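You operate a simulated robot arm through the tools that you are given. There is no shell and no other tool. Be economical: measure what you need, move in short steps, check, and stop when the job is done.

The job below is to be done with a simulated robot arm. You get a single attempt, and the scene is never put back.

JOB
Clear the stop: switch the line off and on at the main switch, power it and coat the loaded rack.
Fine: white button, blue, then green; wait for DONE. The door stays shut.

It is judged by the outcome, as a careful person would: the job done as asked, and still so three seconds after it is handed in. It fails if anything else is knocked over, pushed out of place, dropped, spilled or broken.

ROBOT AND FRAMES
A 7-joint arm with a two-finger parallel gripper, fixed in place. Base frame: the origin is at the foot of the arm, x ahead of it, y to its left, z up. Readings come in cm, degrees, newtons and seconds.
With the tool pointing down near the work surface it reaches from about 10 to 62 cm from the base axis. Its first joint turns from -66.0 to 66.0 degrees. Payload 2.4 kg.
The tool frame sits at the grasp point between the pads (the TCP): z along the fingers, y along the line on which they close. The tips reach 3 cm beyond it. Largest opening 9.4 cm; finger width 2.8, thickness 1; the body of the gripper, 5 by 9.6 cm, starts 5.5 cm behind the TCP.
Orientation is that of the tool frame in the base frame, as [roll, pitch, yaw] about the fixed x, y, z axes, in that order (R = Rz(yaw) Ry(pitch) Rx(roll)). With the fingers straight down and closing along the base's y, the tool's x points along the base's -x, its y along +y and its z along -z.

CONTROLS
- The arm moves only by the tool move_arm. Its argument "deltas" is a list of rows, each an object of numbers (a shift or turn left out is 0, a gripper value left out holds the last): "tx", "ty", "tz": the shift along the base's x, y, z in cm; "wx", "wy", "wz": the turn, a rotation vector about the base's x, y, z in degrees; "claw": the opening, from 0 (shut) to 1 (fully open). In form: [{"tx": .., "ty": .., "tz": .., "wx": .., "wy": .., "wz": .., "claw": ..}, ...]. A call has 1 to 20 rows; each row is the pose to reach, as a shift and turn from the pose commanded when the call began. Rows are played at 5 a second. More than 5 cm and 8.6 degrees between two rows, or a gripper value outside its range, and nothing of the call is played. A pose out of reach is approached as far as the arm can. The call stops where the force on the tool passes 40 N (or 10 N more than at its start, if that is more) or the arm is blocked; 0.2 s more then pass. The fingers move at their own pace (about 15.3 cm/s each) and stop on an object; they squeeze with about 29 N. The grip force told is the motor's: it shows also when the fingers shut on nothing. Time passes only in rows, and 0.2 s behind the last, so rows that repeat a pose let the fingers close. The reply holds the time, the measured pose of the TCP, the force on the tool along the base axes, the opening and the grip force, in the units named above and with some noise.
- Cameras (640 x 400 px; columns grow to the right, rows downward): "scene" is fixed at [4.14, 47.23, 145.13]; the picture's right is [-0.73, -0.68, 0.00], its down [-0.34, 0.37, -0.87] and it looks along [0.59, -0.64, -0.50] (base axes); focal length 371 px, centre (320, 200). "wrist" rides on the gripper at [-3.7, 0, -5.8] in the tool frame; the picture's right is [0.00, -1.00, 0.00], its down [0.97, 0.00, -0.24] and it looks along [0.24, 0.00, 0.97] (tool axes); focal length 218 px, centre (320, 200).
- get_image(camera): a new picture of that camera. The clock stands still meanwhile.
- pixel_to_xyz(camera, pixels): there is no depth. For up to 12 entries [column, row, z] of the newest picture of that camera ("zoom" is the newest enlarged one), the place [x, y] in the base frame at which the ray of that pixel passes the height z, good to about 0.2 cm. The clock stands still meanwhile.
- zoom(camera, box): a new picture of the part [left, top, right, bottom] of that camera's present view, enlarged. The clock stands still meanwhile.
- close_job(): hands the job in; it is judged then, once.

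Keep the steps short. Do not move on a guess: measure, check each grasp and each placing, and mend mistakes. In all there are 80 turns and 54 pictures (those below and enlarged ones count). Leave the gripper open and the arm clear of the work at the hand-in unless told otherwise, and finish with a single line.

The tools are called after "Request:" by a JSON object that holds its "name" and its "arguments". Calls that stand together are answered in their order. move_arm: Moves the arm, as the interface text tells. Its arguments: {"type":"object","properties":{"deltas":{"type":"array","items":{"type":"object","properties":{"tx":{"type":"number"},"ty":{"type":"number"},"tz":{"type":"number"},"wx":{"type":"number"},"wy":{"type":"number"},"wz":{"type":"number"},"claw":{"type":"number"}}}}},"required":["deltas"]} The other tools are called the same way: get_image (camera) takes a picture; pixel_to_xyz (camera, pixels) gives the place at which the rays of pixels pass given heights; zoom (camera, box) takes an enlarged picture of a part of a camera's view; close_job () hands the job in.

At the start:

```text
time_s: 0.0
eef_pos: [33.93, 2.9, 112.2]
tcp_rot: [-180.0, 0.0, -180.0]
force: [0.0, -0.6, 0.6]
width: 9.41
finger_force: 0.2
```

scene: 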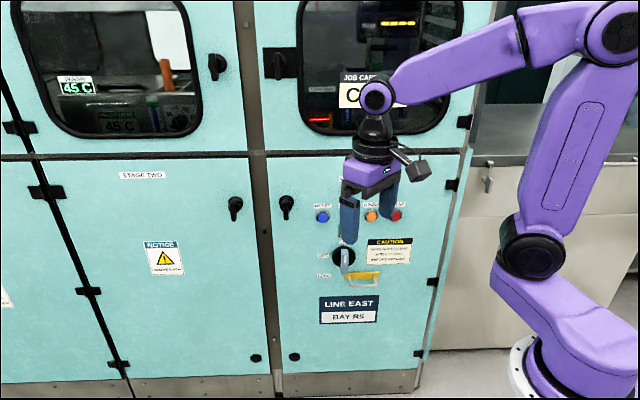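
wrist: 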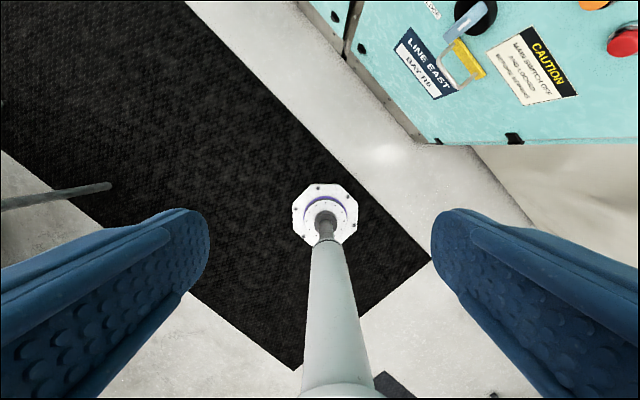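

I see a cabinet with buttons near (320-397, 215), a rotary switch at (343, 257) and something yellow like a padlock at (362, 278). I'll zoom in to read the labels before I move.

Request:
{"name": "zoom", "arguments": {"camera": "scene", "box": [290, 170, 450, 330]}}

Request:
{"name": "zoom", "arguments": {"camera": "wrist", "box": [380, 0, 640, 150]}}

Request:
{"name": "zoom", "arguments": {"camera": "scene", "box": [270, 0, 480, 140]}}

```text
2.50 times, centred on (370, 250) of scene
```

zoom: 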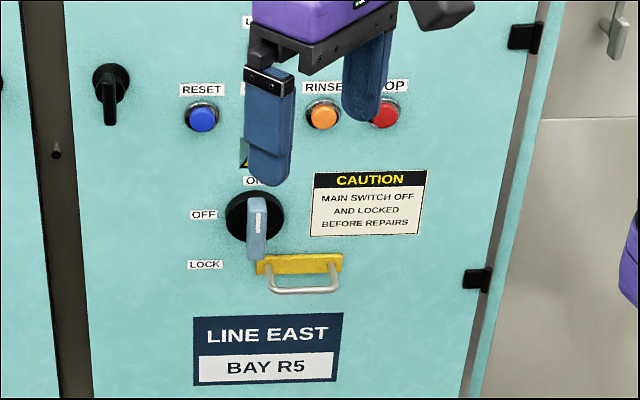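

```text
2.46 times, centred on (510, 75) of wrist
```

zoom: 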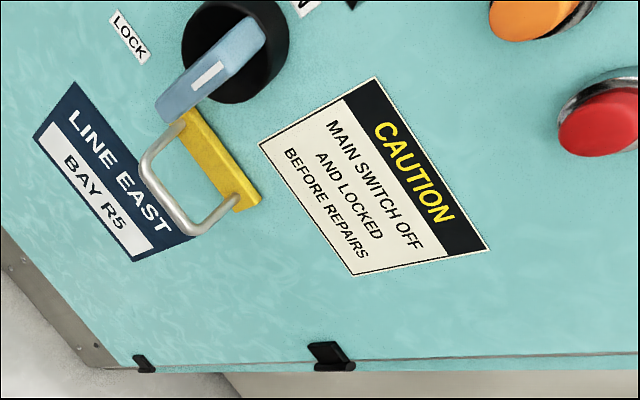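

```text
2.86 times, centred on (375, 70) of scene
```

zoom: 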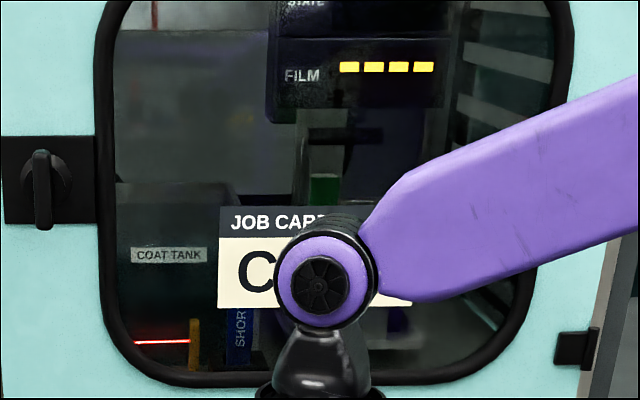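

The two views triangulate to a vertical panel about 60 cm from the base axis, facing back along roughly (-0.70, 0.71). The gripper hides some of the buttons, so I'll swing the arm right at the same radius. That keeps about 25 cm clear of the panel.

Request:
{"name": "move_arm", "arguments": {"deltas": [{"tx": 0.1, "ty": -4.09, "wz": -6.9, "claw": 0}, {"tx": -0.29, "ty": -8.17, "wz": -13.8}, {"tx": -1.17, "ty": -12.18, "wz": -20.7}, {"tx": -2.52, "ty": -16.05, "wz": -27.6}, {"tx": -4.33, "ty": -19.72, "wz": -34.5}, {"tx": -6.56, "ty": -23.16, "wz": -41.4}, {"tx": -9.19, "ty": -26.3, "wz": -48.3}, {"tx": -12.18, "ty": -29.1, "wz": -55.2}, {"tx": -15.49, "ty": -31.52, "wz": -62.1}]}}

Request:
{"name": "get_image", "arguments": {"camera": "scene"}}

Request:
{"name": "zoom", "arguments": {"camera": "scene", "box": [290, 170, 450, 290]}}

Request:
{"name": "zoom", "arguments": {"camera": "scene", "box": [290, 0, 480, 130]}}

```text
time_s: 2.0
eef_pos: [18.45, -28.84, 112.14]
tcp_rot: [180.0, -0.1, 117.9]
force: [0.7, -0.1, 0.0]
width: 0.0
finger_force: 29.3
```

```text
48 pictures are left
```

scene: 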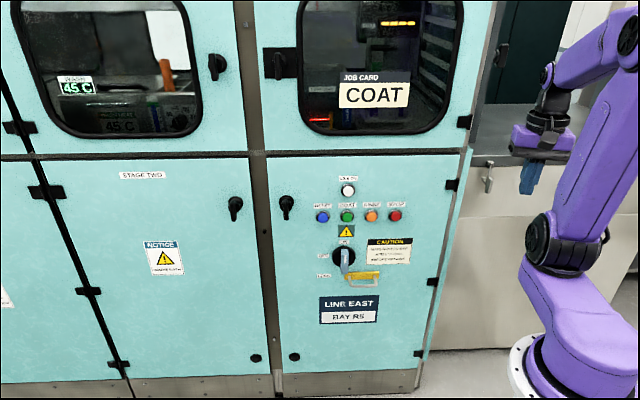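

```text
3.33 times, centred on (370, 230) of scene
```

zoom: 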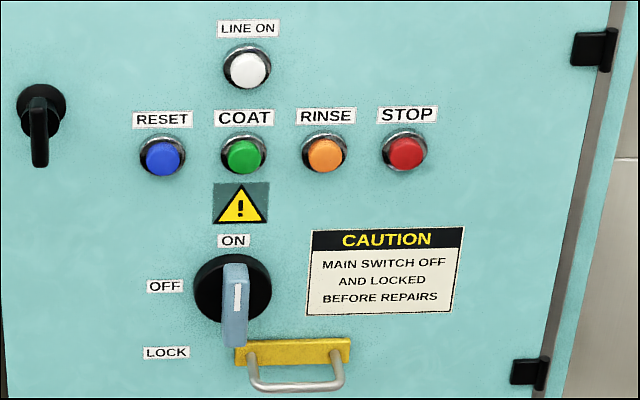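

```text
3.08 times, centred on (385, 65) of scene
```

zoom: 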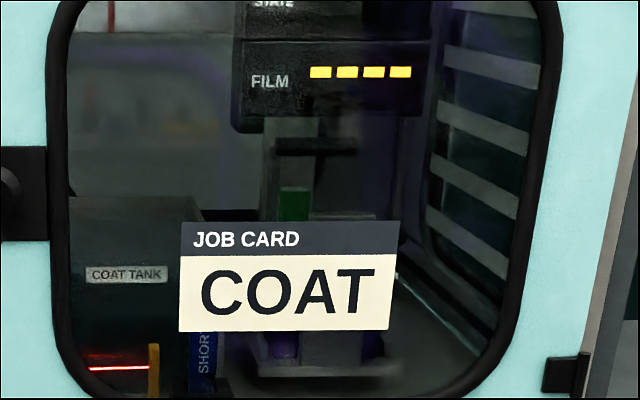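

With the view clear, I can read LINE ON (white) at about (348, 190), RESET (blue) at (322, 216), COAT (green) at (347, 216), RINSE (orange) and STOP (red). The main switch is at (343, 257) and appears to be at ON, with OFF to the left and LOCK further round. The job card reads COAT. Next I'll face the arm to the panel at a safe distance and then tilt the tool level.

Request:
{"name": "move_arm", "arguments": {"deltas": [{"tx": 2.7, "ty": 2.2, "wz": 8.25}, {"tx": 5.36, "ty": 4.32, "wz": 16.5}]}}

Request:
{"name": "move_arm", "arguments": {"deltas": [{"wx": -5.86, "wy": -5.74, "tx": 0.5, "ty": -0.5}, {"wx": -11.7, "wy": -11.5, "tx": 1.0, "ty": -1.0}, {"wx": -17.6, "wy": -17.2, "tx": 1.5, "ty": -1.5}, {"wx": -23.4, "wy": -22.9, "tx": 2.0, "ty": -2.0}, {"wx": -29.3, "wy": -28.7, "tx": 2.5, "ty": -2.5}, {"wx": -35.1, "wy": -34.4, "tx": 3.0, "ty": -3.0}, {"wx": -41.0, "wy": -40.2, "tx": 3.5, "ty": -3.5}, {"wx": -46.8, "wy": -45.9, "tx": 4.0, "ty": -4.0}, {"wx": -52.7, "wy": -51.6, "tx": 4.5, "ty": -4.5}, {"wx": -58.5, "wy": -57.4, "tx": 5.0, "ty": -5.0}, {"wx": -64.26, "wy": -63.0, "tx": 5.6, "ty": -5.7}, {"wx": -64.26, "wy": -63.0, "tx": 5.6, "ty": -5.7}]}}

Request:
{"name": "get_image", "arguments": {"camera": "wrist"}}

```text
time_s: 2.6
eef_pos: [23.71, -24.26, 111.99]
tcp_rot: [-179.9, 0.1, 134.5]
force: [0.7, -0.1, -0.5]
width: 0.0
finger_force: 28.9
```

```text
time_s: 5.2
eef_pos: [29.38, -29.96, 112.26]
tcp_rot: [-9.4, 89.9, -55.0]
force: [0.7, 0.1, 0.8]
width: 0.0
finger_force: 29.0
```

```text
45 pictures are left
```

wrist: 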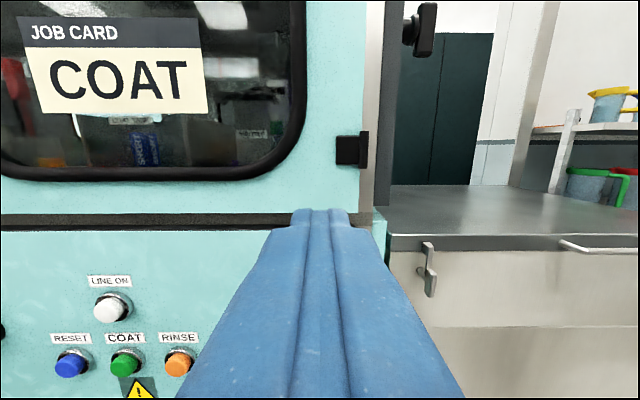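

The tool is now level and square to the panel: panel lines are horizontal in the wrist view, with white at (110, 306). I'll shift left along the panel and down at the same standoff to measure the controls.

Request:
{"name": "move_arm", "arguments": {"deltas": [{"tx": 2.6, "ty": 2.5, "tz": -2.6}, {"tx": 5.2, "ty": 5.0, "tz": -5.2}, {"tx": 7.8, "ty": 7.6, "tz": -7.8}, {"tx": 10.4, "ty": 10.1, "tz": -10.4}, {"tx": 12.9, "ty": 12.6, "tz": -13.0}, {"tx": 12.9, "ty": 12.6, "tz": -13.0}]}}

Request:
{"name": "get_image", "arguments": {"camera": "wrist"}}

Request:
{"name": "get_image", "arguments": {"camera": "scene"}}

```text
time_s: 6.6
eef_pos: [37.01, -27.75, 102.58]
tcp_rot: [99.8, 85.1, 57.5]
force: [0.3, 0.7, 0.8]
width: 0.0
finger_force: 29.2
out of reach, approached as far as the arm can: row 1, 2, 3, 4, 5, 6
```

```text
44 pictures are left
```

wrist: 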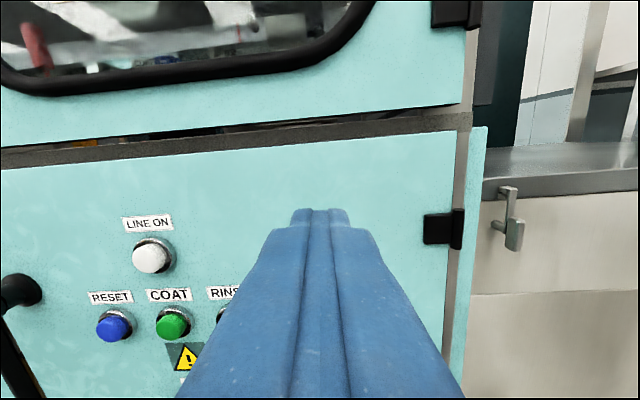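

```text
43 pictures are left
```

scene: 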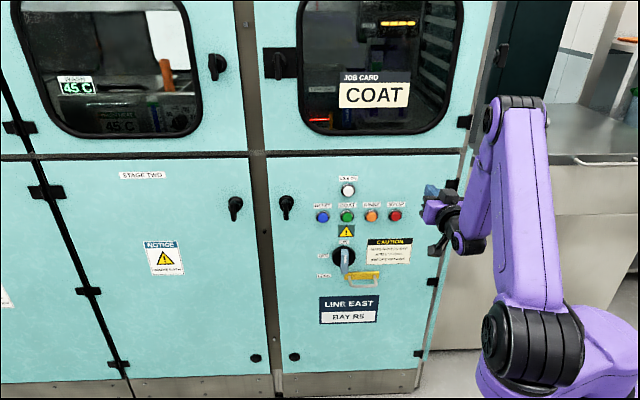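

The arm couldn't reach that pose with the wrist so close in and low, and it tilted instead. I'll go back up and out toward the panel, tips about 9 cm short of it, then check which pose was reached.

Request:
{"name": "move_arm", "arguments": {"deltas": [{"tx": 1.0, "ty": -1.0, "tz": 3}, {"tx": 2.0, "ty": -2.0, "tz": 6}, {"tx": 3, "ty": -3, "tz": 9}, {"tx": 4.2, "ty": -4.3, "tz": 13}, {"tx": 4.2, "ty": -4.3, "tz": 13}]}}

```text
time_s: 7.8
eef_pos: [41.13, -31.78, 115.35]
tcp_rot: [100.5, 85.2, 58.2]
force: [-1.0, 0.1, -0.2]
width: 0.0
finger_force: 29.2
```

Commands start from the pose actually reached, so f is 51.5 and h is -7 in panel axes, with a tilt of about 5°. I'll straighten the tool and slide left along the panel, easing back a little.

Request:
{"name": "move_arm", "arguments": {"deltas": [{"tx": -0.7, "ty": 0.7, "wx": -3.9, "wy": 2.7, "wz": -3.4}, {"tx": 1.5, "ty": 4.3, "wx": -3.9, "wy": 2.7, "wz": -3.4}, {"tx": 4.0, "ty": 6.7, "wx": -3.9, "wy": 2.7, "wz": -3.4}, {"tx": 6.5, "ty": 9.1, "wx": -3.9, "wy": 2.7, "wz": -3.4}, {"tx": 6.5, "ty": 9.1, "wx": -3.9, "wy": 2.7, "wz": -3.4}]}}

Request:
{"name": "get_image", "arguments": {"camera": "wrist"}}

```text
time_s: 9.0
eef_pos: [38.12, -29.52, 115.61]
tcp_rot: [122.9, 89.7, 77.6]
force: [-0.9, 0.4, -1.0]
width: 0.0
finger_force: 28.9
out of reach, approached as far as the arm can: row 1, 2, 3, 4, 5
```

```text
42 pictures are left
```

wrist: 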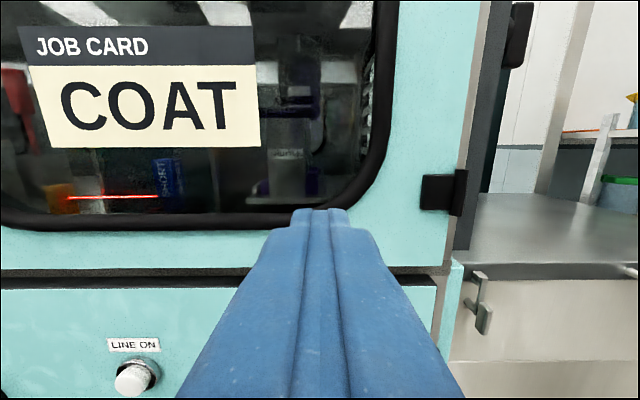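

The tool is level again, but sliding left is blocked, apparently by a wrist joint limit. I'll roll the gripper 90° about its own axis while standing here, since that doesn't matter for pressing buttons, and see if it frees the joint.

Request:
{"name": "move_arm", "arguments": {"deltas": [{"wx": 5.73, "wy": -5.85}, {"wx": 11.5, "wy": -11.7}, {"wx": 17.2, "wy": -17.5}, {"wx": 22.9, "wy": -23.4}, {"wx": 28.6, "wy": -29.2}, {"wx": 34.4, "wy": -35.1}, {"wx": 40.1, "wy": -40.9}, {"wx": 45.8, "wy": -46.8}, {"wx": 51.5, "wy": -52.6}, {"wx": 57.3, "wy": -58.5}, {"wx": 63.0, "wy": -64.3}]}}

Request:
{"name": "move_arm", "arguments": {"deltas": [{"tx": 2.5, "ty": 2.45}, {"tx": 5.0, "ty": 4.9}, {"tx": 7.5, "ty": 7.3}, {"tx": 7.5, "ty": 7.3}]}}

Request:
{"name": "get_image", "arguments": {"camera": "wrist"}}

```text
time_s: 11.4
eef_pos: [38.21, -29.46, 115.55]
tcp_rot: [90.2, -0.4, 44.6]
force: [1.1, 0.0, -0.4]
width: 0.0
finger_force: 28.3
out of reach, approached as far as the arm can: row 1, 2, 3
```

```text
time_s: 12.4
eef_pos: [37.43, -27.93, 116.54]
tcp_rot: [90.2, -0.2, 44.5]
force: [-1.1, 0.2, -0.1]
width: 0.01
finger_force: 28.8
out of reach, approached as far as the arm can: row 1, 2, 3, 4
```

```text
41 pictures are left
```

wrist: 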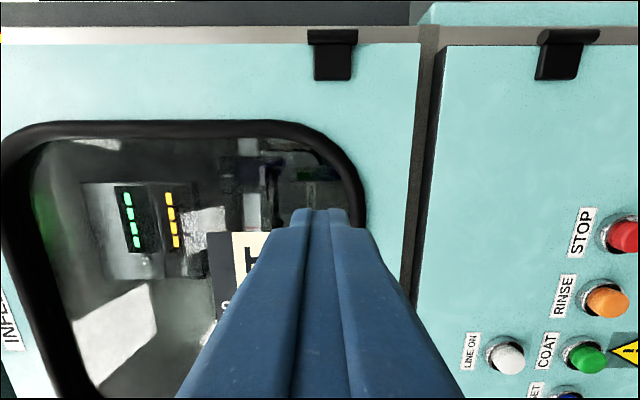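

Rolling didn't free it, so I need to see how the arm is folded.

Request:
{"name": "get_image", "arguments": {"camera": "scene"}}

```text
40 pictures are left
```

scene: 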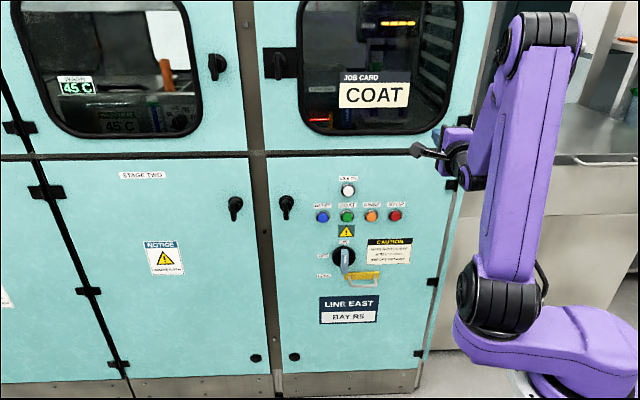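

The base joint has wound itself to the left because the tool was levelled too close to the base. I'll undo the roll and then the tilt, and later level the tool further out. Roll back first.

Request:
{"name": "move_arm", "arguments": {"deltas": [{"wx": -5.73, "wy": 5.85}, {"wx": -11.5, "wy": 11.7}, {"wx": -17.2, "wy": 17.5}, {"wx": -22.9, "wy": 23.4}, {"wx": -28.6, "wy": 29.2}, {"wx": -34.4, "wy": 35.1}, {"wx": -40.1, "wy": 40.9}, {"wx": -45.8, "wy": 46.8}, {"wx": -51.5, "wy": 52.6}, {"wx": -57.3, "wy": 58.5}, {"wx": -63.0, "wy": 64.3}]}}

Request:
{"name": "move_arm", "arguments": {"deltas": [{"wx": 5.86, "wy": 5.74, "tx": -0.8, "ty": 0.8}, {"wx": 11.7, "wy": 11.5, "tx": -1.6, "ty": 1.6}, {"wx": 17.6, "wy": 17.2, "tx": -2.4, "ty": 2.4}, {"wx": 23.4, "wy": 22.9, "tx": -3.2, "ty": 3.2}, {"wx": 29.3, "wy": 28.7, "tx": -4.0, "ty": 4.0}, {"wx": 35.1, "wy": 34.4, "tx": -4.8, "ty": 4.8}, {"wx": 41.0, "wy": 40.2, "tx": -5.6, "ty": 5.6}, {"wx": 46.8, "wy": 45.9, "tx": -6.4, "ty": 6.4}, {"wx": 52.7, "wy": 51.6, "tx": -7.2, "ty": 7.2}, {"wx": 58.5, "wy": 57.4, "tx": -8.0, "ty": 8.0}, {"wx": 64.26, "wy": 63.0, "tx": -8.8, "ty": 8.8}, {"wx": 64.26, "wy": 63.0, "tx": -8.8, "ty": 8.8}]}}

Request:
{"name": "get_image", "arguments": {"camera": "scene"}}

```text
time_s: 14.8
eef_pos: [37.42, -28.18, 116.91]
tcp_rot: [177.1, 89.9, 131.4]
force: [-0.1, 0.1, -0.1]
width: 0.0
finger_force: 29.2
```

```text
time_s: 17.4
eef_pos: [28.69, -19.36, 117.04]
tcp_rot: [-179.8, -0.2, 134.3]
force: [-0.2, -0.8, 0.2]
width: 0.0
finger_force: 28.9
```

```text
39 pictures are left
```

scene: 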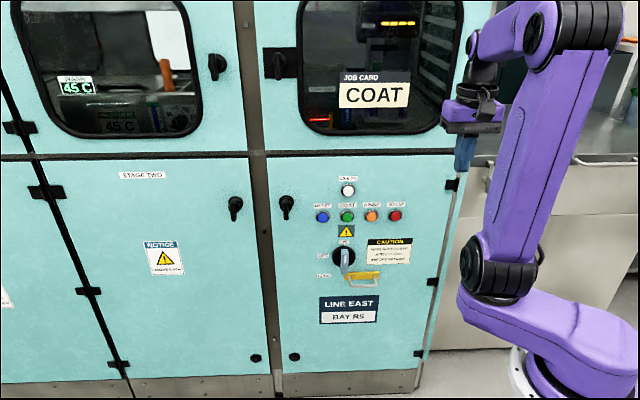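

The tool points down again. Next I'll move it left to about (40, -5), farther out, and see whether the arm unwinds.

Request:
{"name": "move_arm", "arguments": {"deltas": [{"tx": 2.9, "ty": 3.5}, {"tx": 5.8, "ty": 7.0}, {"tx": 8.7, "ty": 10.5}, {"tx": 11.6, "ty": 14.0}, {"tx": 11.6, "ty": 14.0}]}}

Request:
{"name": "get_image", "arguments": {"camera": "scene"}}

```text
time_s: 18.6
eef_pos: [40.2, -5.35, 117.18]
tcp_rot: [-179.8, -0.1, 134.3]
force: [0.7, 0.5, -0.3]
width: 0.0
finger_force: 28.9
```

```text
38 pictures are left
```

scene: 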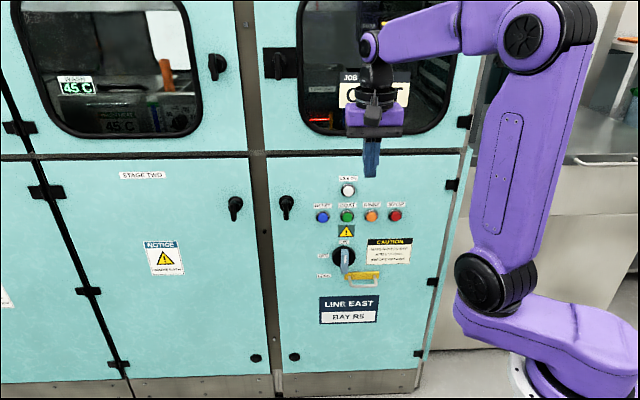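

Still somewhat wound, but there is room. I'll tilt the tool level about its wrist, sweeping it out and up so the wrist stays far from the base. It ends with the tips about 9 cm from the panel.

Request:
{"name": "move_arm", "arguments": {"deltas": [{"wx": -5.86, "wy": -5.74, "tx": 1.6, "ty": -1.6, "tz": 0.2}, {"wx": -11.7, "wy": -11.5, "tx": 3.2, "ty": -3.2, "tz": 0.7}, {"wx": -17.6, "wy": -17.2, "tx": 4.6, "ty": -4.7, "tz": 1.4}, {"wx": -23.4, "wy": -22.9, "tx": 6.0, "ty": -6.2, "tz": 2.5}, {"wx": -29.3, "wy": -28.7, "tx": 7.3, "ty": -7.5, "tz": 3.9}, {"wx": -35.1, "wy": -34.4, "tx": 8.5, "ty": -8.6, "tz": 5.5}, {"wx": -41.0, "wy": -40.2, "tx": 9.4, "ty": -9.6, "tz": 7.4}, {"wx": -46.8, "wy": -45.9, "tx": 10.2, "ty": -10.4, "tz": 9.4}, {"wx": -52.7, "wy": -51.6, "tx": 10.7, "ty": -10.9, "tz": 11.5}, {"wx": -58.5, "wy": -57.4, "tx": 11.1, "ty": -11.3, "tz": 13.7}, {"wx": -64.26, "wy": -63.0, "tx": 11.2, "ty": -11.4, "tz": 16}, {"wx": -64.26, "wy": -63.0, "tx": 11.2, "ty": -11.4, "tz": 16}]}}

Request:
{"name": "get_image", "arguments": {"camera": "scene"}}

```text
time_s: 21.2
eef_pos: [51.48, -16.67, 133.13]
tcp_rot: [94.2, 89.8, 48.6]
force: [-0.1, 0.9, 0.3]
width: 0.01
finger_force: 29.0
```

```text
37 pictures are left
```

scene: 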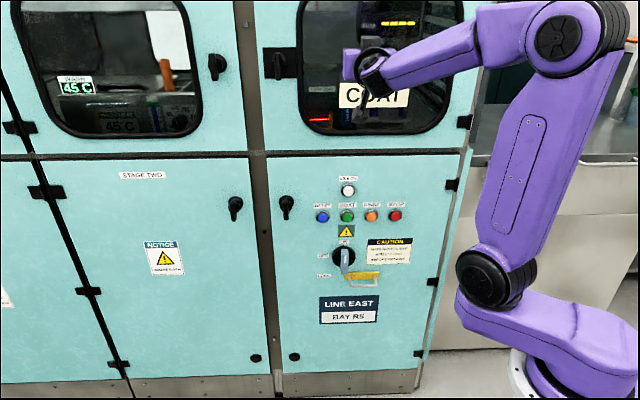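

The tool is level, reached at f=48, h=-25, z=133. Now I'll lower it straight down 28 cm, keeping the same distance from the panel.

Request:
{"name": "move_arm", "arguments": {"deltas": [{"tz": -4}, {"tz": -8}, {"tz": -12}, {"tz": -16}, {"tz": -20}, {"tz": -24}, {"tz": -28}, {"tz": -28}]}}

Request:
{"name": "get_image", "arguments": {"camera": "wrist"}}

```text
time_s: 23.0
eef_pos: [51.59, -16.75, 104.73]
tcp_rot: [111.5, 89.8, 65.6]
force: [-0.6, 0.0, -0.6]
width: 0.0
finger_force: 28.8
```

```text
36 pictures are left
```

wrist: 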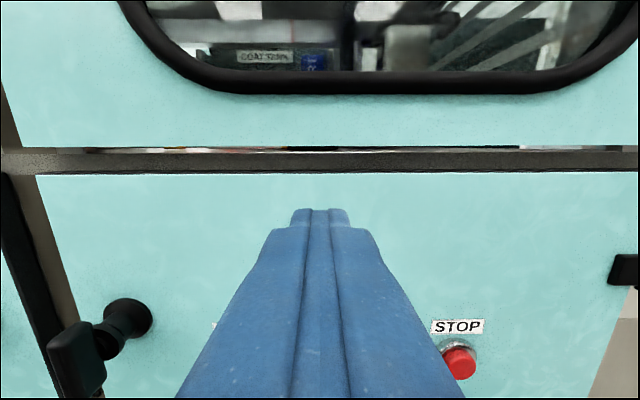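

The controls now triangulate well from both views. The button faces are at f≈59, with white at h=-25.5, z=96.4; green at h=-25.5, z=87.9; blue at h=-32.4, z=87.8; and the switch centre at h≈-25.8, z≈72.7. I'll lower to switch height, still 9 cm off, and open the fingers to view the lever.

Request:
{"name": "move_arm", "arguments": {"deltas": [{"tz": -4}, {"tz": -8}, {"tz": -12}, {"tz": -16}, {"tz": -20}, {"tz": -24}, {"tz": -28, "tx": 0.4, "ty": 0.4}, {"tz": -31.7, "tx": 0.4, "ty": 0.4, "claw": 1}, {"tz": -31.7, "tx": 0.4, "ty": 0.4, "claw": 1}, {"tz": -31.7, "tx": 0.4, "ty": 0.4, "claw": 1}]}}

Request:
{"name": "get_image", "arguments": {"camera": "wrist"}}

```text
time_s: 25.2
eef_pos: [51.72, -16.41, 73.3]
tcp_rot: [121.5, 89.8, 75.7]
force: [0.9, -0.1, 0.4]
width: 9.4
finger_force: 0.1
out of reach, approached as far as the arm can: row 2, 3, 4, 5, 6, 7
```

```text
35 pictures are left
```

wrist: 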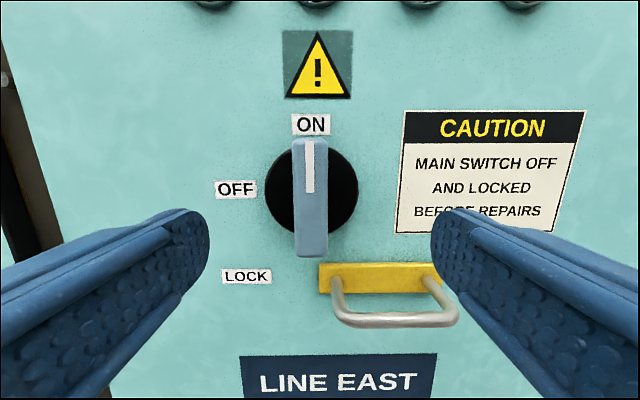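

The lever is plainly at ON, with the white stripe up, and its centre at about (311, 197). OFF is to the left. Before gripping I'll test at this standoff that the wrist can roll 90° counter-clockwise.

Request:
{"name": "move_arm", "arguments": {"deltas": [{"wx": -5.73, "wy": 5.85}, {"wx": -11.5, "wy": 11.7}, {"wx": -17.2, "wy": 17.5}, {"wx": -22.9, "wy": 23.4}, {"wx": -28.6, "wy": 29.2}, {"wx": -34.4, "wy": 35.1}, {"wx": -40.1, "wy": 40.9}, {"wx": -45.8, "wy": 46.8}, {"wx": -51.5, "wy": 52.6}, {"wx": -57.3, "wy": 58.5}, {"wx": -63.0, "wy": 64.3}, {"wx": -63.0, "wy": 64.3}]}}

```text
time_s: 27.8
eef_pos: [51.73, -16.3, 73.34]
tcp_rot: [-89.8, 0.1, -135.8]
force: [0.2, 0.2, 0.3]
width: 9.4
finger_force: 0.0
```

The roll is fully reachable. I'll roll back and centre on the lever, shifting 0.6 cm left.

Request:
{"name": "move_arm", "arguments": {"deltas": [{"wx": 5.73, "wy": -5.85}, {"wx": 11.5, "wy": -11.7}, {"wx": 17.2, "wy": -17.5}, {"wx": 22.9, "wy": -23.4}, {"wx": 28.6, "wy": -29.2}, {"wx": 34.4, "wy": -35.1}, {"wx": 40.1, "wy": -40.9}, {"wx": 45.8, "wy": -46.8}, {"wx": 51.5, "wy": -52.6}, {"wx": 57.3, "wy": -58.5}, {"wx": 63.0, "wy": -64.3, "tx": 0.4, "ty": 0.4, "tz": -0.3}, {"wx": 63.0, "wy": -64.3, "tx": 0.4, "ty": 0.4, "tz": -0.3}]}}

Request:
{"name": "move_arm", "arguments": {"deltas": [{"tx": 1.2, "ty": -1.2}, {"tx": 2.4, "ty": -2.4}, {"tx": 3.6, "ty": -3.65}, {"tx": 3.6, "ty": -3.65}]}}

Request:
{"name": "get_image", "arguments": {"camera": "wrist"}}

Request:
{"name": "get_image", "arguments": {"camera": "scene"}}

```text
time_s: 30.4
eef_pos: [52.14, -15.94, 72.9]
tcp_rot: [117.3, 89.7, 71.5]
force: [-0.1, 0.4, 0.1]
width: 9.4
finger_force: 0.0
```

```text
time_s: 31.4
eef_pos: [55.83, -19.61, 72.97]
tcp_rot: [124.6, 89.8, 78.8]
force: [0.0, -0.5, 0.0]
width: 9.42
finger_force: 0.0
```

```text
34 pictures are left
```

wrist: 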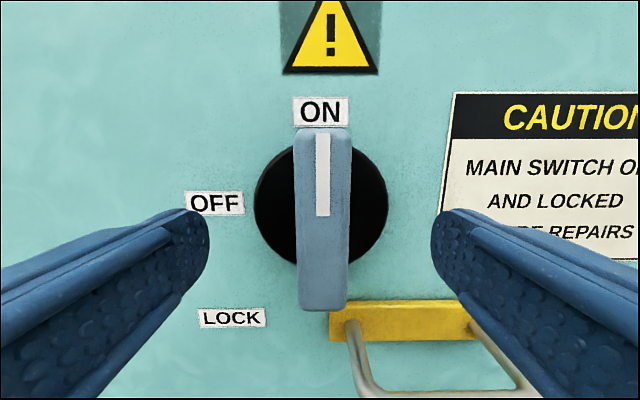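

```text
33 pictures are left
```

scene: 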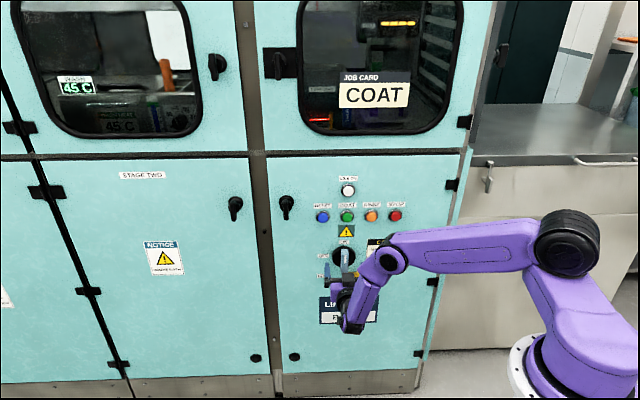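

The lever is centred at u≈322, its face at f≈55.5 and the disc at f≈59.3. I'll go in 2 cm and up 0.4 cm, then close on the lever.

Request:
{"name": "move_arm", "arguments": {"deltas": [{"tx": 0.7, "ty": -0.7, "tz": 0.4}, {"tx": 1.4, "ty": -1.4, "tz": 0.4}, {"tx": 1.4, "ty": -1.4, "tz": 0.4, "claw": 0}, {"tx": 1.4, "ty": -1.4, "tz": 0.4, "claw": 0}, {"tx": 1.4, "ty": -1.4, "tz": 0.4, "claw": 0}]}}

Request:
{"name": "get_image", "arguments": {"camera": "wrist"}}

```text
time_s: 32.6
eef_pos: [57.2, -21.13, 73.44]
tcp_rot: [118.8, 89.8, 73.0]
force: [-7.2, -3.2, 1.5]
width: 2.61
finger_force: 44.9
```

```text
32 pictures are left
```

wrist: 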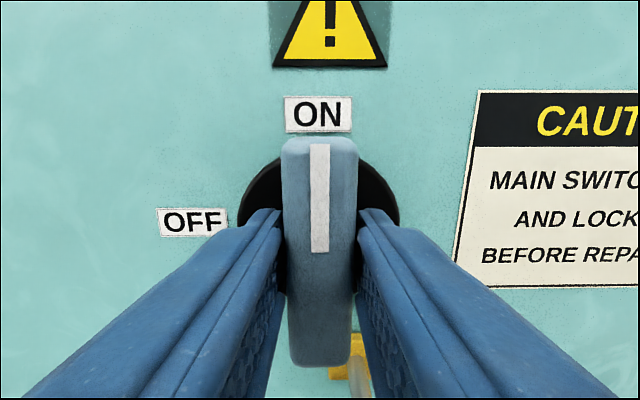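

The lever is held, with an opening of 2.61 cm and a small side force. I'll turn it counter-clockwise 90° to OFF and look.

Request:
{"name": "move_arm", "arguments": {"deltas": [{"wx": -5.73, "wy": 5.85}, {"wx": -11.5, "wy": 11.7}, {"wx": -17.2, "wy": 17.5}, {"wx": -22.9, "wy": 23.4}, {"wx": -28.6, "wy": 29.2}, {"wx": -34.4, "wy": 35.1}, {"wx": -40.1, "wy": 40.9}, {"wx": -45.8, "wy": 46.8}, {"wx": -51.5, "wy": 52.6}, {"wx": -57.3, "wy": 58.5}, {"wx": -63.0, "wy": 64.3}, {"wx": -63.0, "wy": 64.3}, {"wx": -63.0, "wy": 64.3}]}}

Request:
{"name": "get_image", "arguments": {"camera": "wrist"}}

Request:
{"name": "get_image", "arguments": {"camera": "scene"}}

```text
time_s: 35.4
eef_pos: [57.14, -21.17, 73.5]
tcp_rot: [-89.6, 0.1, -135.9]
force: [-7.3, -12.2, 20.9]
width: 2.63
finger_force: 45.2
```

```text
31 pictures are left
```

wrist: 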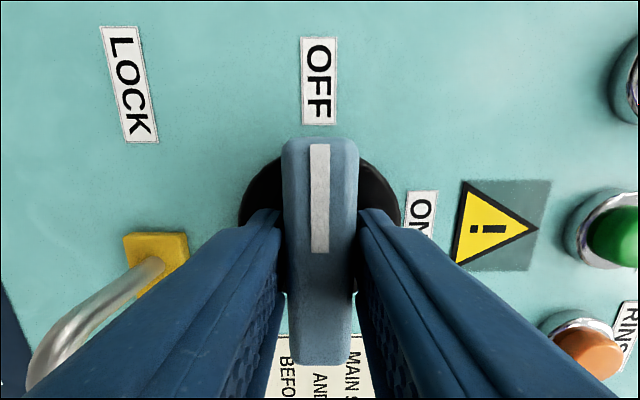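

```text
30 pictures are left
```

scene: 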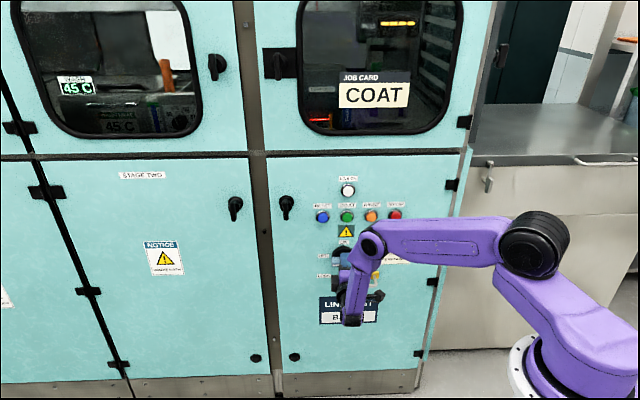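

The stripe points at OFF, and the 45 °C wash display has gone dark. After a short wait I'll turn the lever back clockwise to ON.

Request:
{"name": "move_arm", "arguments": {"deltas": [{"wx": 0}, {"wx": 0}, {"wx": 0}, {"wx": 5.73, "wy": -5.85}, {"wx": 11.5, "wy": -11.7}, {"wx": 17.2, "wy": -17.5}, {"wx": 22.9, "wy": -23.4}, {"wx": 28.6, "wy": -29.2}, {"wx": 34.4, "wy": -35.1}, {"wx": 40.1, "wy": -40.9}, {"wx": 45.8, "wy": -46.8}, {"wx": 51.5, "wy": -52.6}, {"wx": 57.3, "wy": -58.5}, {"wx": 63.0, "wy": -64.3}, {"wx": 63.0, "wy": -64.3}, {"wx": 63.0, "wy": -64.3}]}}

Request:
{"name": "get_image", "arguments": {"camera": "wrist"}}

Request:
{"name": "get_image", "arguments": {"camera": "scene"}}

```text
time_s: 38.8
eef_pos: [57.24, -21.06, 73.44]
tcp_rot: [103.8, 89.7, 58.0]
force: [-4.9, -9.2, 10.1]
width: 2.66
finger_force: 44.7
```

```text
29 pictures are left
```

wrist: 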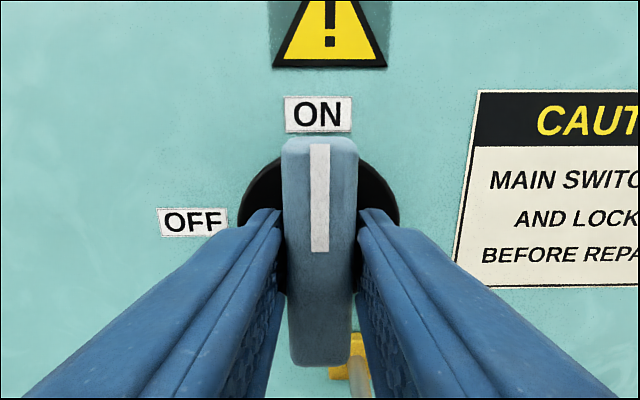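

```text
28 pictures are left
```

scene: 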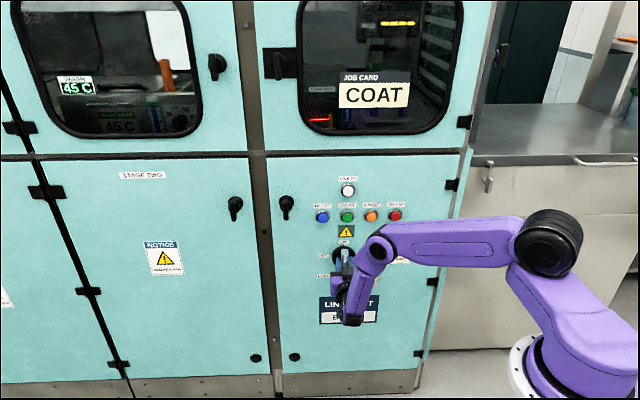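

The lever is back at ON and the 45 °C display is lit again. I'll release, back out 7 cm, close the fingers and rise to just below the white button's height.

Request:
{"name": "move_arm", "arguments": {"deltas": [{"claw": 1}, {"claw": 1}, {"claw": 1}, {"tx": -1.7, "ty": 1.7}, {"tx": -3.4, "ty": 3.4}, {"tx": -4.9, "ty": 5.0}, {"tx": -4.9, "ty": 5.0, "claw": 0.3}]}}

Request:
{"name": "move_arm", "arguments": {"deltas": [{"tz": 4, "claw": 0}, {"tz": 8}, {"tz": 12}, {"tz": 16}, {"tz": 20}, {"tz": 23}, {"tz": 23}]}}

Request:
{"name": "get_image", "arguments": {"camera": "wrist"}}

Request:
{"name": "zoom", "arguments": {"camera": "scene", "box": [290, 150, 450, 270]}}

```text
time_s: 40.4
eef_pos: [52.36, -16.08, 73.27]
tcp_rot: [125.5, 89.8, 79.9]
force: [-0.5, 1.0, 0.0]
width: 2.81
finger_force: 0.1
```

```text
time_s: 42.0
eef_pos: [52.21, -16.05, 96.37]
tcp_rot: [129.8, 89.8, 84.1]
force: [-0.2, -0.3, -1.0]
width: 0.0
finger_force: 29.0
out of reach, approached as far as the arm can: row 1, 2, 3, 4, 5
```

```text
27 pictures are left
```

wrist: 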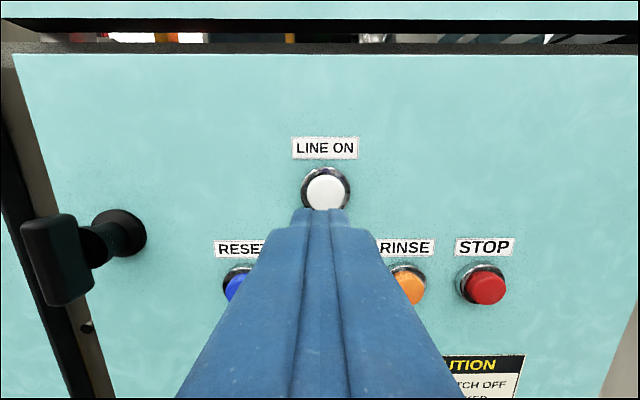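

```text
3.33 times, centred on (370, 210) of scene
```

zoom: 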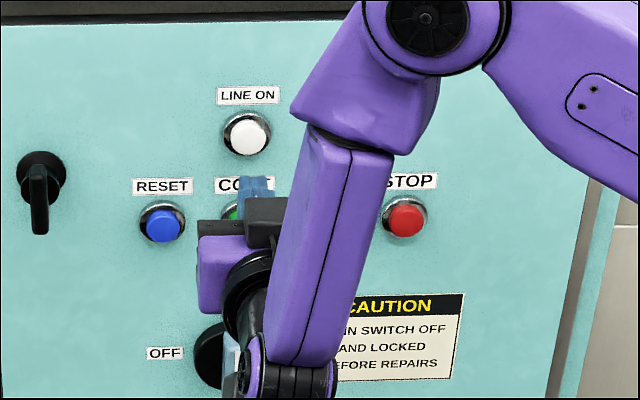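

White is at (327, 190) over the fingertips, putting it at h=-25.5, z=96.7. I'll shift 0.6 right and 0.25 up, then advance 6.5 cm to just short of the face.

Request:
{"name": "move_arm", "arguments": {"deltas": [{"tx": -0.43, "ty": -0.42, "tz": 0.25}, {"tx": 1.0, "ty": -1.9, "tz": 0.25}, {"tx": 2.6, "ty": -3.5, "tz": 0.25}, {"tx": 4.1, "ty": -5.05, "tz": 0.25}, {"tx": 4.1, "ty": -5.05, "tz": 0.25}]}}

Request:
{"name": "get_image", "arguments": {"camera": "wrist"}}

```text
time_s: 43.2
eef_pos: [56.42, -21.08, 96.75]
tcp_rot: [130.4, 89.8, 84.7]
force: [-1.6, 0.5, -0.5]
width: 0.03
finger_force: 29.4
```

```text
25 pictures are left
```

wrist: 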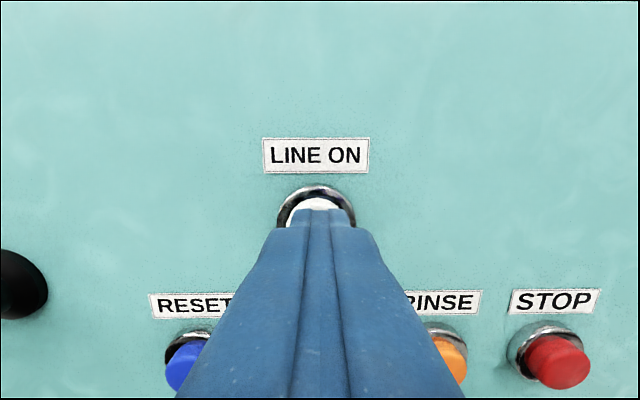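

The tip is centred on the white button and still free. I'll press in with 0.3 cm steps, then hold and back off in the same call. The force limit stops the push if it bottoms out.

Request:
{"name": "move_arm", "arguments": {"deltas": [{"tx": 0.21, "ty": -0.21}, {"tx": 0.42, "ty": -0.43}, {"tx": 0.63, "ty": -0.64}, {"tx": 0.84, "ty": -0.86}, {"tx": 1.05, "ty": -1.07}, {"tx": 1.26, "ty": -1.29}]}}

Request:
{"name": "get_image", "arguments": {"camera": "scene"}}

```text
time_s: 44.4
eef_pos: [57.17, -21.82, 96.64]
tcp_rot: [-101.3, 89.9, -147.1]
force: [-25.6, 13.7, 6.7]
width: 0.0
finger_force: 29.2
stopped in row 5: the force on the tool passed its limit (the readings are from after the stop); the commanded pose is now the measured one
```

```text
24 pictures are left
```

scene: 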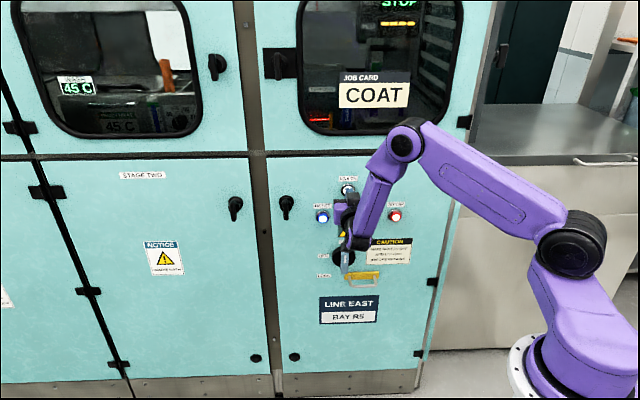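

White is lit, the display shows STOP and the blue RESET is glowing, so the line is powered. I'll back off 6 cm, then move to the blue button, 6.9 left and 8.9 down.

Request:
{"name": "move_arm", "arguments": {"deltas": [{"tx": -1.4, "ty": 1.4}, {"tx": -2.8, "ty": 2.85}, {"tx": -4.2, "ty": 4.3}, {"tx": -2.6, "ty": 5.9, "tz": -2.9}, {"tx": -0.9, "ty": 7.5, "tz": -5.9}, {"tx": 0.75, "ty": 9.1, "tz": -8.8}, {"tx": 0.75, "ty": 9.1, "tz": -8.8}]}}

Request:
{"name": "get_image", "arguments": {"camera": "wrist"}}

```text
time_s: 46.0
eef_pos: [58.13, -12.79, 87.97]
tcp_rot: [169.2, 90.0, 123.4]
force: [-0.1, -0.5, 0.7]
width: 0.01
finger_force: 29.4
```

```text
23 pictures are left
```

wrist: 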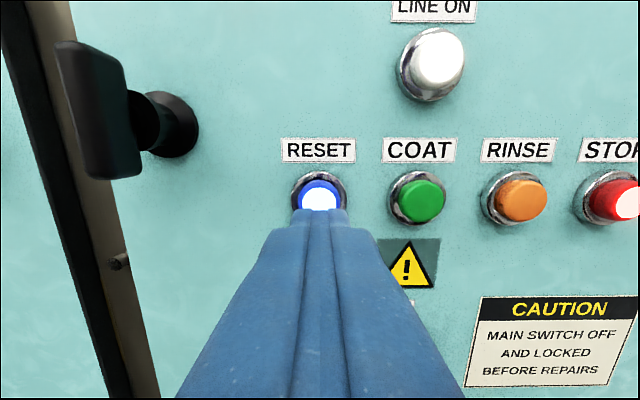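

Blue is centred over the tip at (319, 197), and the door handle is well to the left. I'll advance 4.5 cm and then press in small steps.

Request:
{"name": "move_arm", "arguments": {"deltas": [{"tx": 1.6, "ty": -1.6, "tz": 0.1}, {"tx": 3.15, "ty": -3.2, "tz": 0.1}, {"tx": 3.36, "ty": -3.42, "tz": 0.1}, {"tx": 3.57, "ty": -3.64, "tz": 0.1}, {"tx": 3.78, "ty": -3.85, "tz": 0.1}, {"tx": 3.99, "ty": -4.07, "tz": 0.1}, {"tx": 4.2, "ty": -4.28, "tz": 0.1}, {"tx": 4.41, "ty": -4.5, "tz": 0.1}]}}

Request:
{"name": "get_image", "arguments": {"camera": "scene"}}

```text
time_s: 47.7
eef_pos: [62.1, -16.89, 88.01]
tcp_rot: [-74.2, 89.8, -120.0]
force: [-22.3, 10.9, 7.5]
width: 0.01
finger_force: 29.0
stopped in row 8: the force on the tool passed its limit (the readings are from after the stop); the commanded pose is now the measured one
```

```text
22 pictures are left
```

scene: 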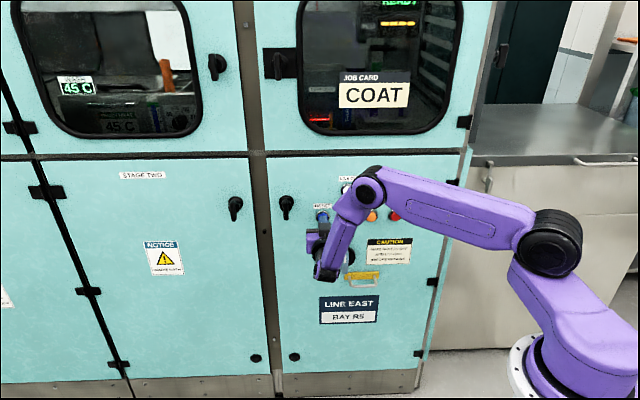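

The display now reads READY. I'll back off 5.5 cm, shift 6.9 cm right to the green COAT button, and check the window display too.

Request:
{"name": "move_arm", "arguments": {"deltas": [{"tx": -1.3, "ty": 1.3}, {"tx": -2.6, "ty": 2.6}, {"tx": -3.85, "ty": 3.9}, {"tx": -6.35, "ty": 1.5}, {"tx": -8.8, "ty": -0.95}, {"tx": -8.8, "ty": -0.95}]}}

Request:
{"name": "get_image", "arguments": {"camera": "wrist"}}

Request:
{"name": "zoom", "arguments": {"camera": "scene", "box": [290, 0, 480, 130]}}

```text
time_s: 49.1
eef_pos: [54.53, -17.78, 88.02]
tcp_rot: [-94.2, 89.7, -140.1]
force: [-0.3, -0.4, -0.4]
width: 0.0
finger_force: 28.9
out of reach, approached as far as the arm can: row 5, 6
```

```text
21 pictures are left
```

wrist: 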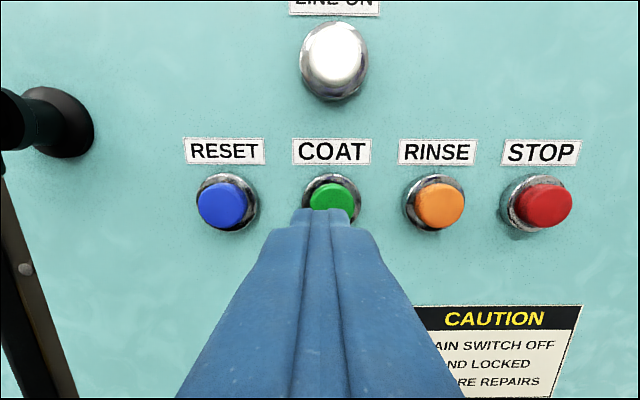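

```text
3.08 times, centred on (385, 65) of scene
```

zoom: 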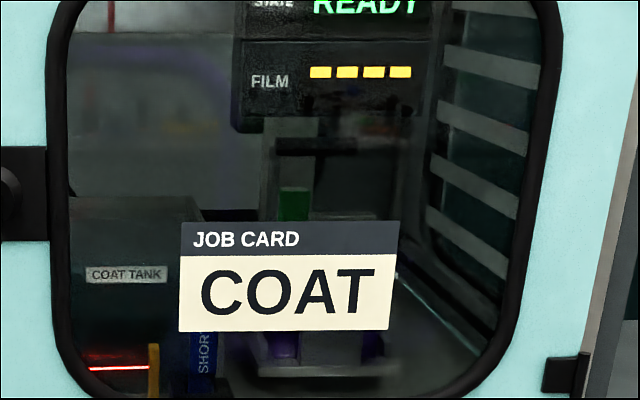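

READY with a green display. The arm stuck about 0.9 cm short of green, which sits at (332, 197). Before I start the cycle I want a good look inside the window, where there is a red line and a "SHORT" mark. I'll back off slightly and rise for one look.

Request:
{"name": "move_arm", "arguments": {"deltas": [{"tx": -2.0, "ty": 2.0, "tz": 2}, {"tx": -2.0, "ty": 2.0, "tz": 7}, {"tx": -2.0, "ty": 2.0, "tz": 12}, {"tx": -2.0, "ty": 2.0, "tz": 17}, {"tx": -2.0, "ty": 2.0, "tz": 22}, {"tx": -2.0, "ty": 2.0, "tz": 27}, {"tx": -2.0, "ty": 2.0, "tz": 32}, {"tx": -2.0, "ty": 2.0, "tz": 37}, {"tx": -2.0, "ty": 2.0, "tz": 37}]}}

Request:
{"name": "get_image", "arguments": {"camera": "wrist"}}

```text
time_s: 51.1
eef_pos: [52.47, -15.83, 124.97]
tcp_rot: [-105.0, 89.9, -150.7]
force: [-0.2, 0.1, -0.3]
width: 0.0
finger_force: 29.1
out of reach, approached as far as the arm can: row 1
```

```text
19 pictures are left
```

wrist: 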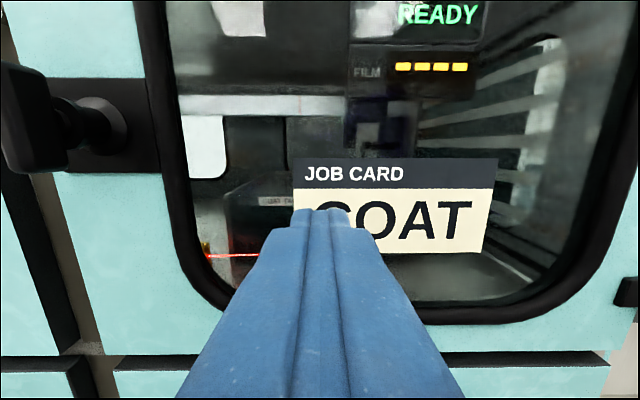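

The fingers block the spot. I'll slide right about 13 cm to see the red beam and the blue "SHORT" item from the side.

Request:
{"name": "move_arm", "arguments": {"deltas": [{"tx": -3.1, "ty": -3.0}, {"tx": -6.2, "ty": -6.1}, {"tx": -9.3, "ty": -9.1}, {"tx": -9.3, "ty": -9.1}]}}

Request:
{"name": "zoom", "arguments": {"camera": "wrist", "box": [0, 100, 320, 300]}}

```text
time_s: 52.1
eef_pos: [43.0, -24.99, 125.08]
tcp_rot: [-106.2, 90.0, -152.1]
force: [0.1, 0.5, 0.8]
width: 0.01
finger_force: 29.0
```

```text
2.00 times, centred on (160, 200) of wrist
```

zoom: 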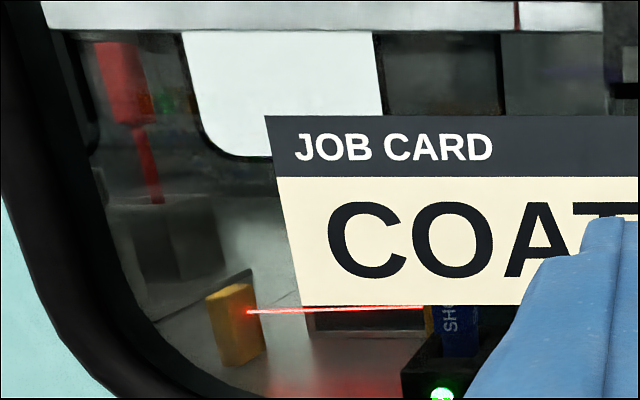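

I see a clear beam between two orange posts and a green sensor light, with no visible obstruction. The state is READY, so I'll go on: back left above green, then down to its height.

Request:
{"name": "move_arm", "arguments": {"deltas": [{"tx": 2.9, "ty": 2.9}, {"tx": 5.9, "ty": 5.8}, {"tx": 8.8, "ty": 8.6}, {"tx": 8.8, "ty": 8.6, "tz": -5}, {"tx": 8.8, "ty": 8.6, "tz": -10}, {"tx": 8.8, "ty": 8.6, "tz": -15}, {"tx": 8.8, "ty": 8.6, "tz": -20}, {"tx": 8.8, "ty": 8.6, "tz": -25}, {"tx": 8.8, "ty": 8.6, "tz": -29}, {"tx": 8.8, "ty": 8.6, "tz": -33}, {"tx": 8.8, "ty": 8.6, "tz": -36.9}, {"tx": 8.8, "ty": 8.6, "tz": -36.9}]}}

Request:
{"name": "get_image", "arguments": {"camera": "wrist"}}

```text
time_s: 54.7
eef_pos: [53.56, -15.39, 88.03]
tcp_rot: [-91.9, 89.7, -138.0]
force: [0.5, 0.7, 0.3]
width: 0.0
finger_force: 29.1
out of reach, approached as far as the arm can: row 10, 11, 12
```

```text
17 pictures are left
```

wrist: 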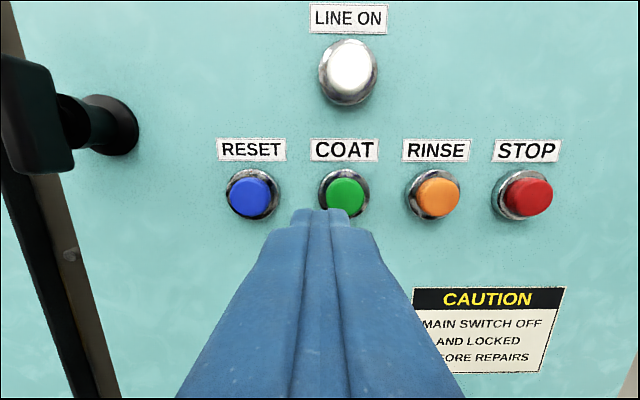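

Green is at (346, 196), 2 cm to the right, and the arm is near a limit here. Farther out has been reachable, so I'll advance 4 cm without touching anything and then shift 2 cm right.

Request:
{"name": "move_arm", "arguments": {"deltas": [{"tx": 1.4, "ty": -1.43}, {"tx": 2.8, "ty": -2.86}, {"tx": 2.1, "ty": -3.56}, {"tx": 1.4, "ty": -4.2}, {"tx": 1.4, "ty": -4.2}]}}

Request:
{"name": "get_image", "arguments": {"camera": "wrist"}}

```text
time_s: 55.9
eef_pos: [55.07, -19.74, 88.0]
tcp_rot: [-85.1, 89.9, -130.9]
force: [0.1, -0.1, 0.3]
width: 0.0
finger_force: 28.8
```

```text
16 pictures are left
```

wrist: 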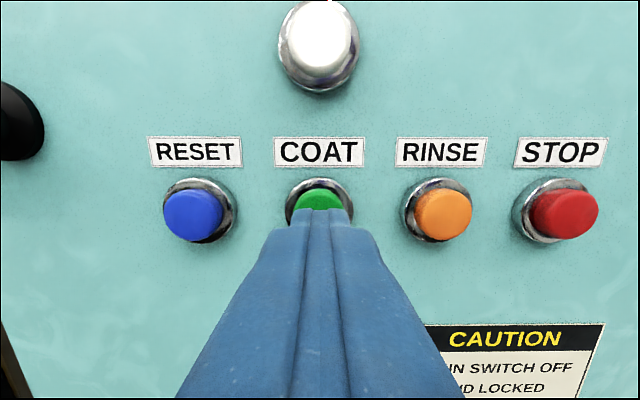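

Centred on green, and still free. I'll press in small steps.

Request:
{"name": "move_arm", "arguments": {"deltas": [{"tx": 0.7, "ty": -0.7}, {"tx": 1.2, "ty": -1.22}, {"tx": 1.4, "ty": -1.43}, {"tx": 1.6, "ty": -1.63}, {"tx": 1.8, "ty": -1.84}, {"tx": 2.0, "ty": -2.04}, {"tx": 2.2, "ty": -2.25}, {"tx": 2.4, "ty": -2.45}]}}

Request:
{"name": "zoom", "arguments": {"camera": "scene", "box": [290, 0, 480, 130]}}

```text
time_s: 57.5
eef_pos: [57.11, -21.78, 88.08]
tcp_rot: [-72.8, 89.6, -118.3]
force: [-23.6, 13.3, 7.5]
width: 0.0
finger_force: 29.5
stopped in row 8: the force on the tool passed its limit (the readings are from after the stop); the commanded pose is now the measured one
```

```text
3.08 times, centred on (385, 65) of scene
```

zoom: 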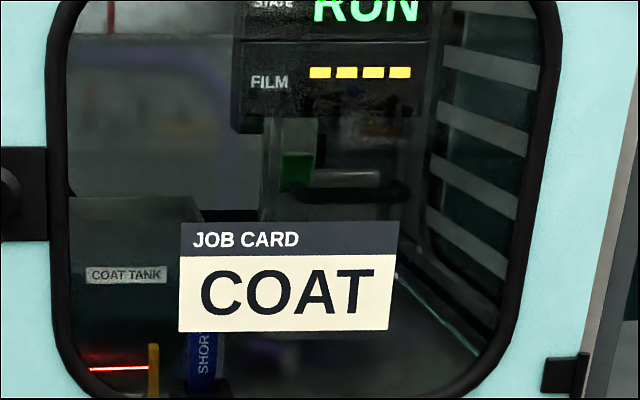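

The display reads RUN and the rack carriage is lifting. I'll back off 8 cm and watch.

Request:
{"name": "move_arm", "arguments": {"deltas": [{"tx": -1.4, "ty": 1.4}, {"tx": -2.8, "ty": 2.85}, {"tx": -4.2, "ty": 4.3}, {"tx": -5.6, "ty": 5.7}, {"tx": -5.6, "ty": 5.7}]}}

Request:
{"name": "zoom", "arguments": {"camera": "scene", "box": [290, 0, 480, 130]}}

```text
time_s: 58.8
eef_pos: [53.5, -15.59, 88.16]
tcp_rot: [-83.7, 89.5, -129.5]
force: [-0.5, -0.8, -0.3]
width: 0.0
finger_force: 29.6
out of reach, approached as far as the arm can: row 3, 4, 5
```

```text
3.08 times, centred on (385, 65) of scene
```

zoom: 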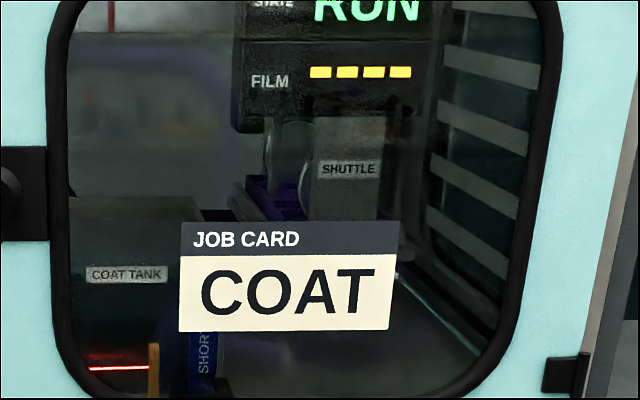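

The shuttle is carrying the purple rack toward the coat tank. I'll wait in place and keep checking.

Request:
{"name": "move_arm", "arguments": {"deltas": [{"tz": 0}, {"tz": 0}, {"tz": 0}, {"tz": 0}, {"tz": 0}, {"tz": 0}, {"tz": 0}, {"tz": 0}, {"tz": 0}, {"tz": 0}]}}

Request:
{"name": "zoom", "arguments": {"camera": "scene", "box": [250, 0, 480, 140]}}

```text
time_s: 61.0
eef_pos: [53.6, -15.59, 88.27]
tcp_rot: [-85.3, 89.5, -131.1]
force: [-0.1, -0.6, -0.3]
width: 0.01
finger_force: 29.5
```

```text
2.78 times, centred on (365, 70) of scene
```

zoom: 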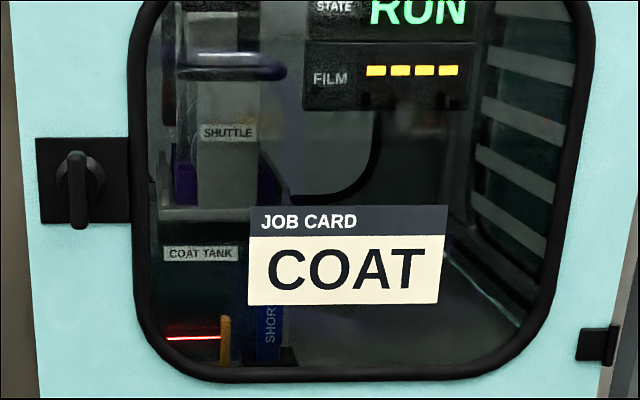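

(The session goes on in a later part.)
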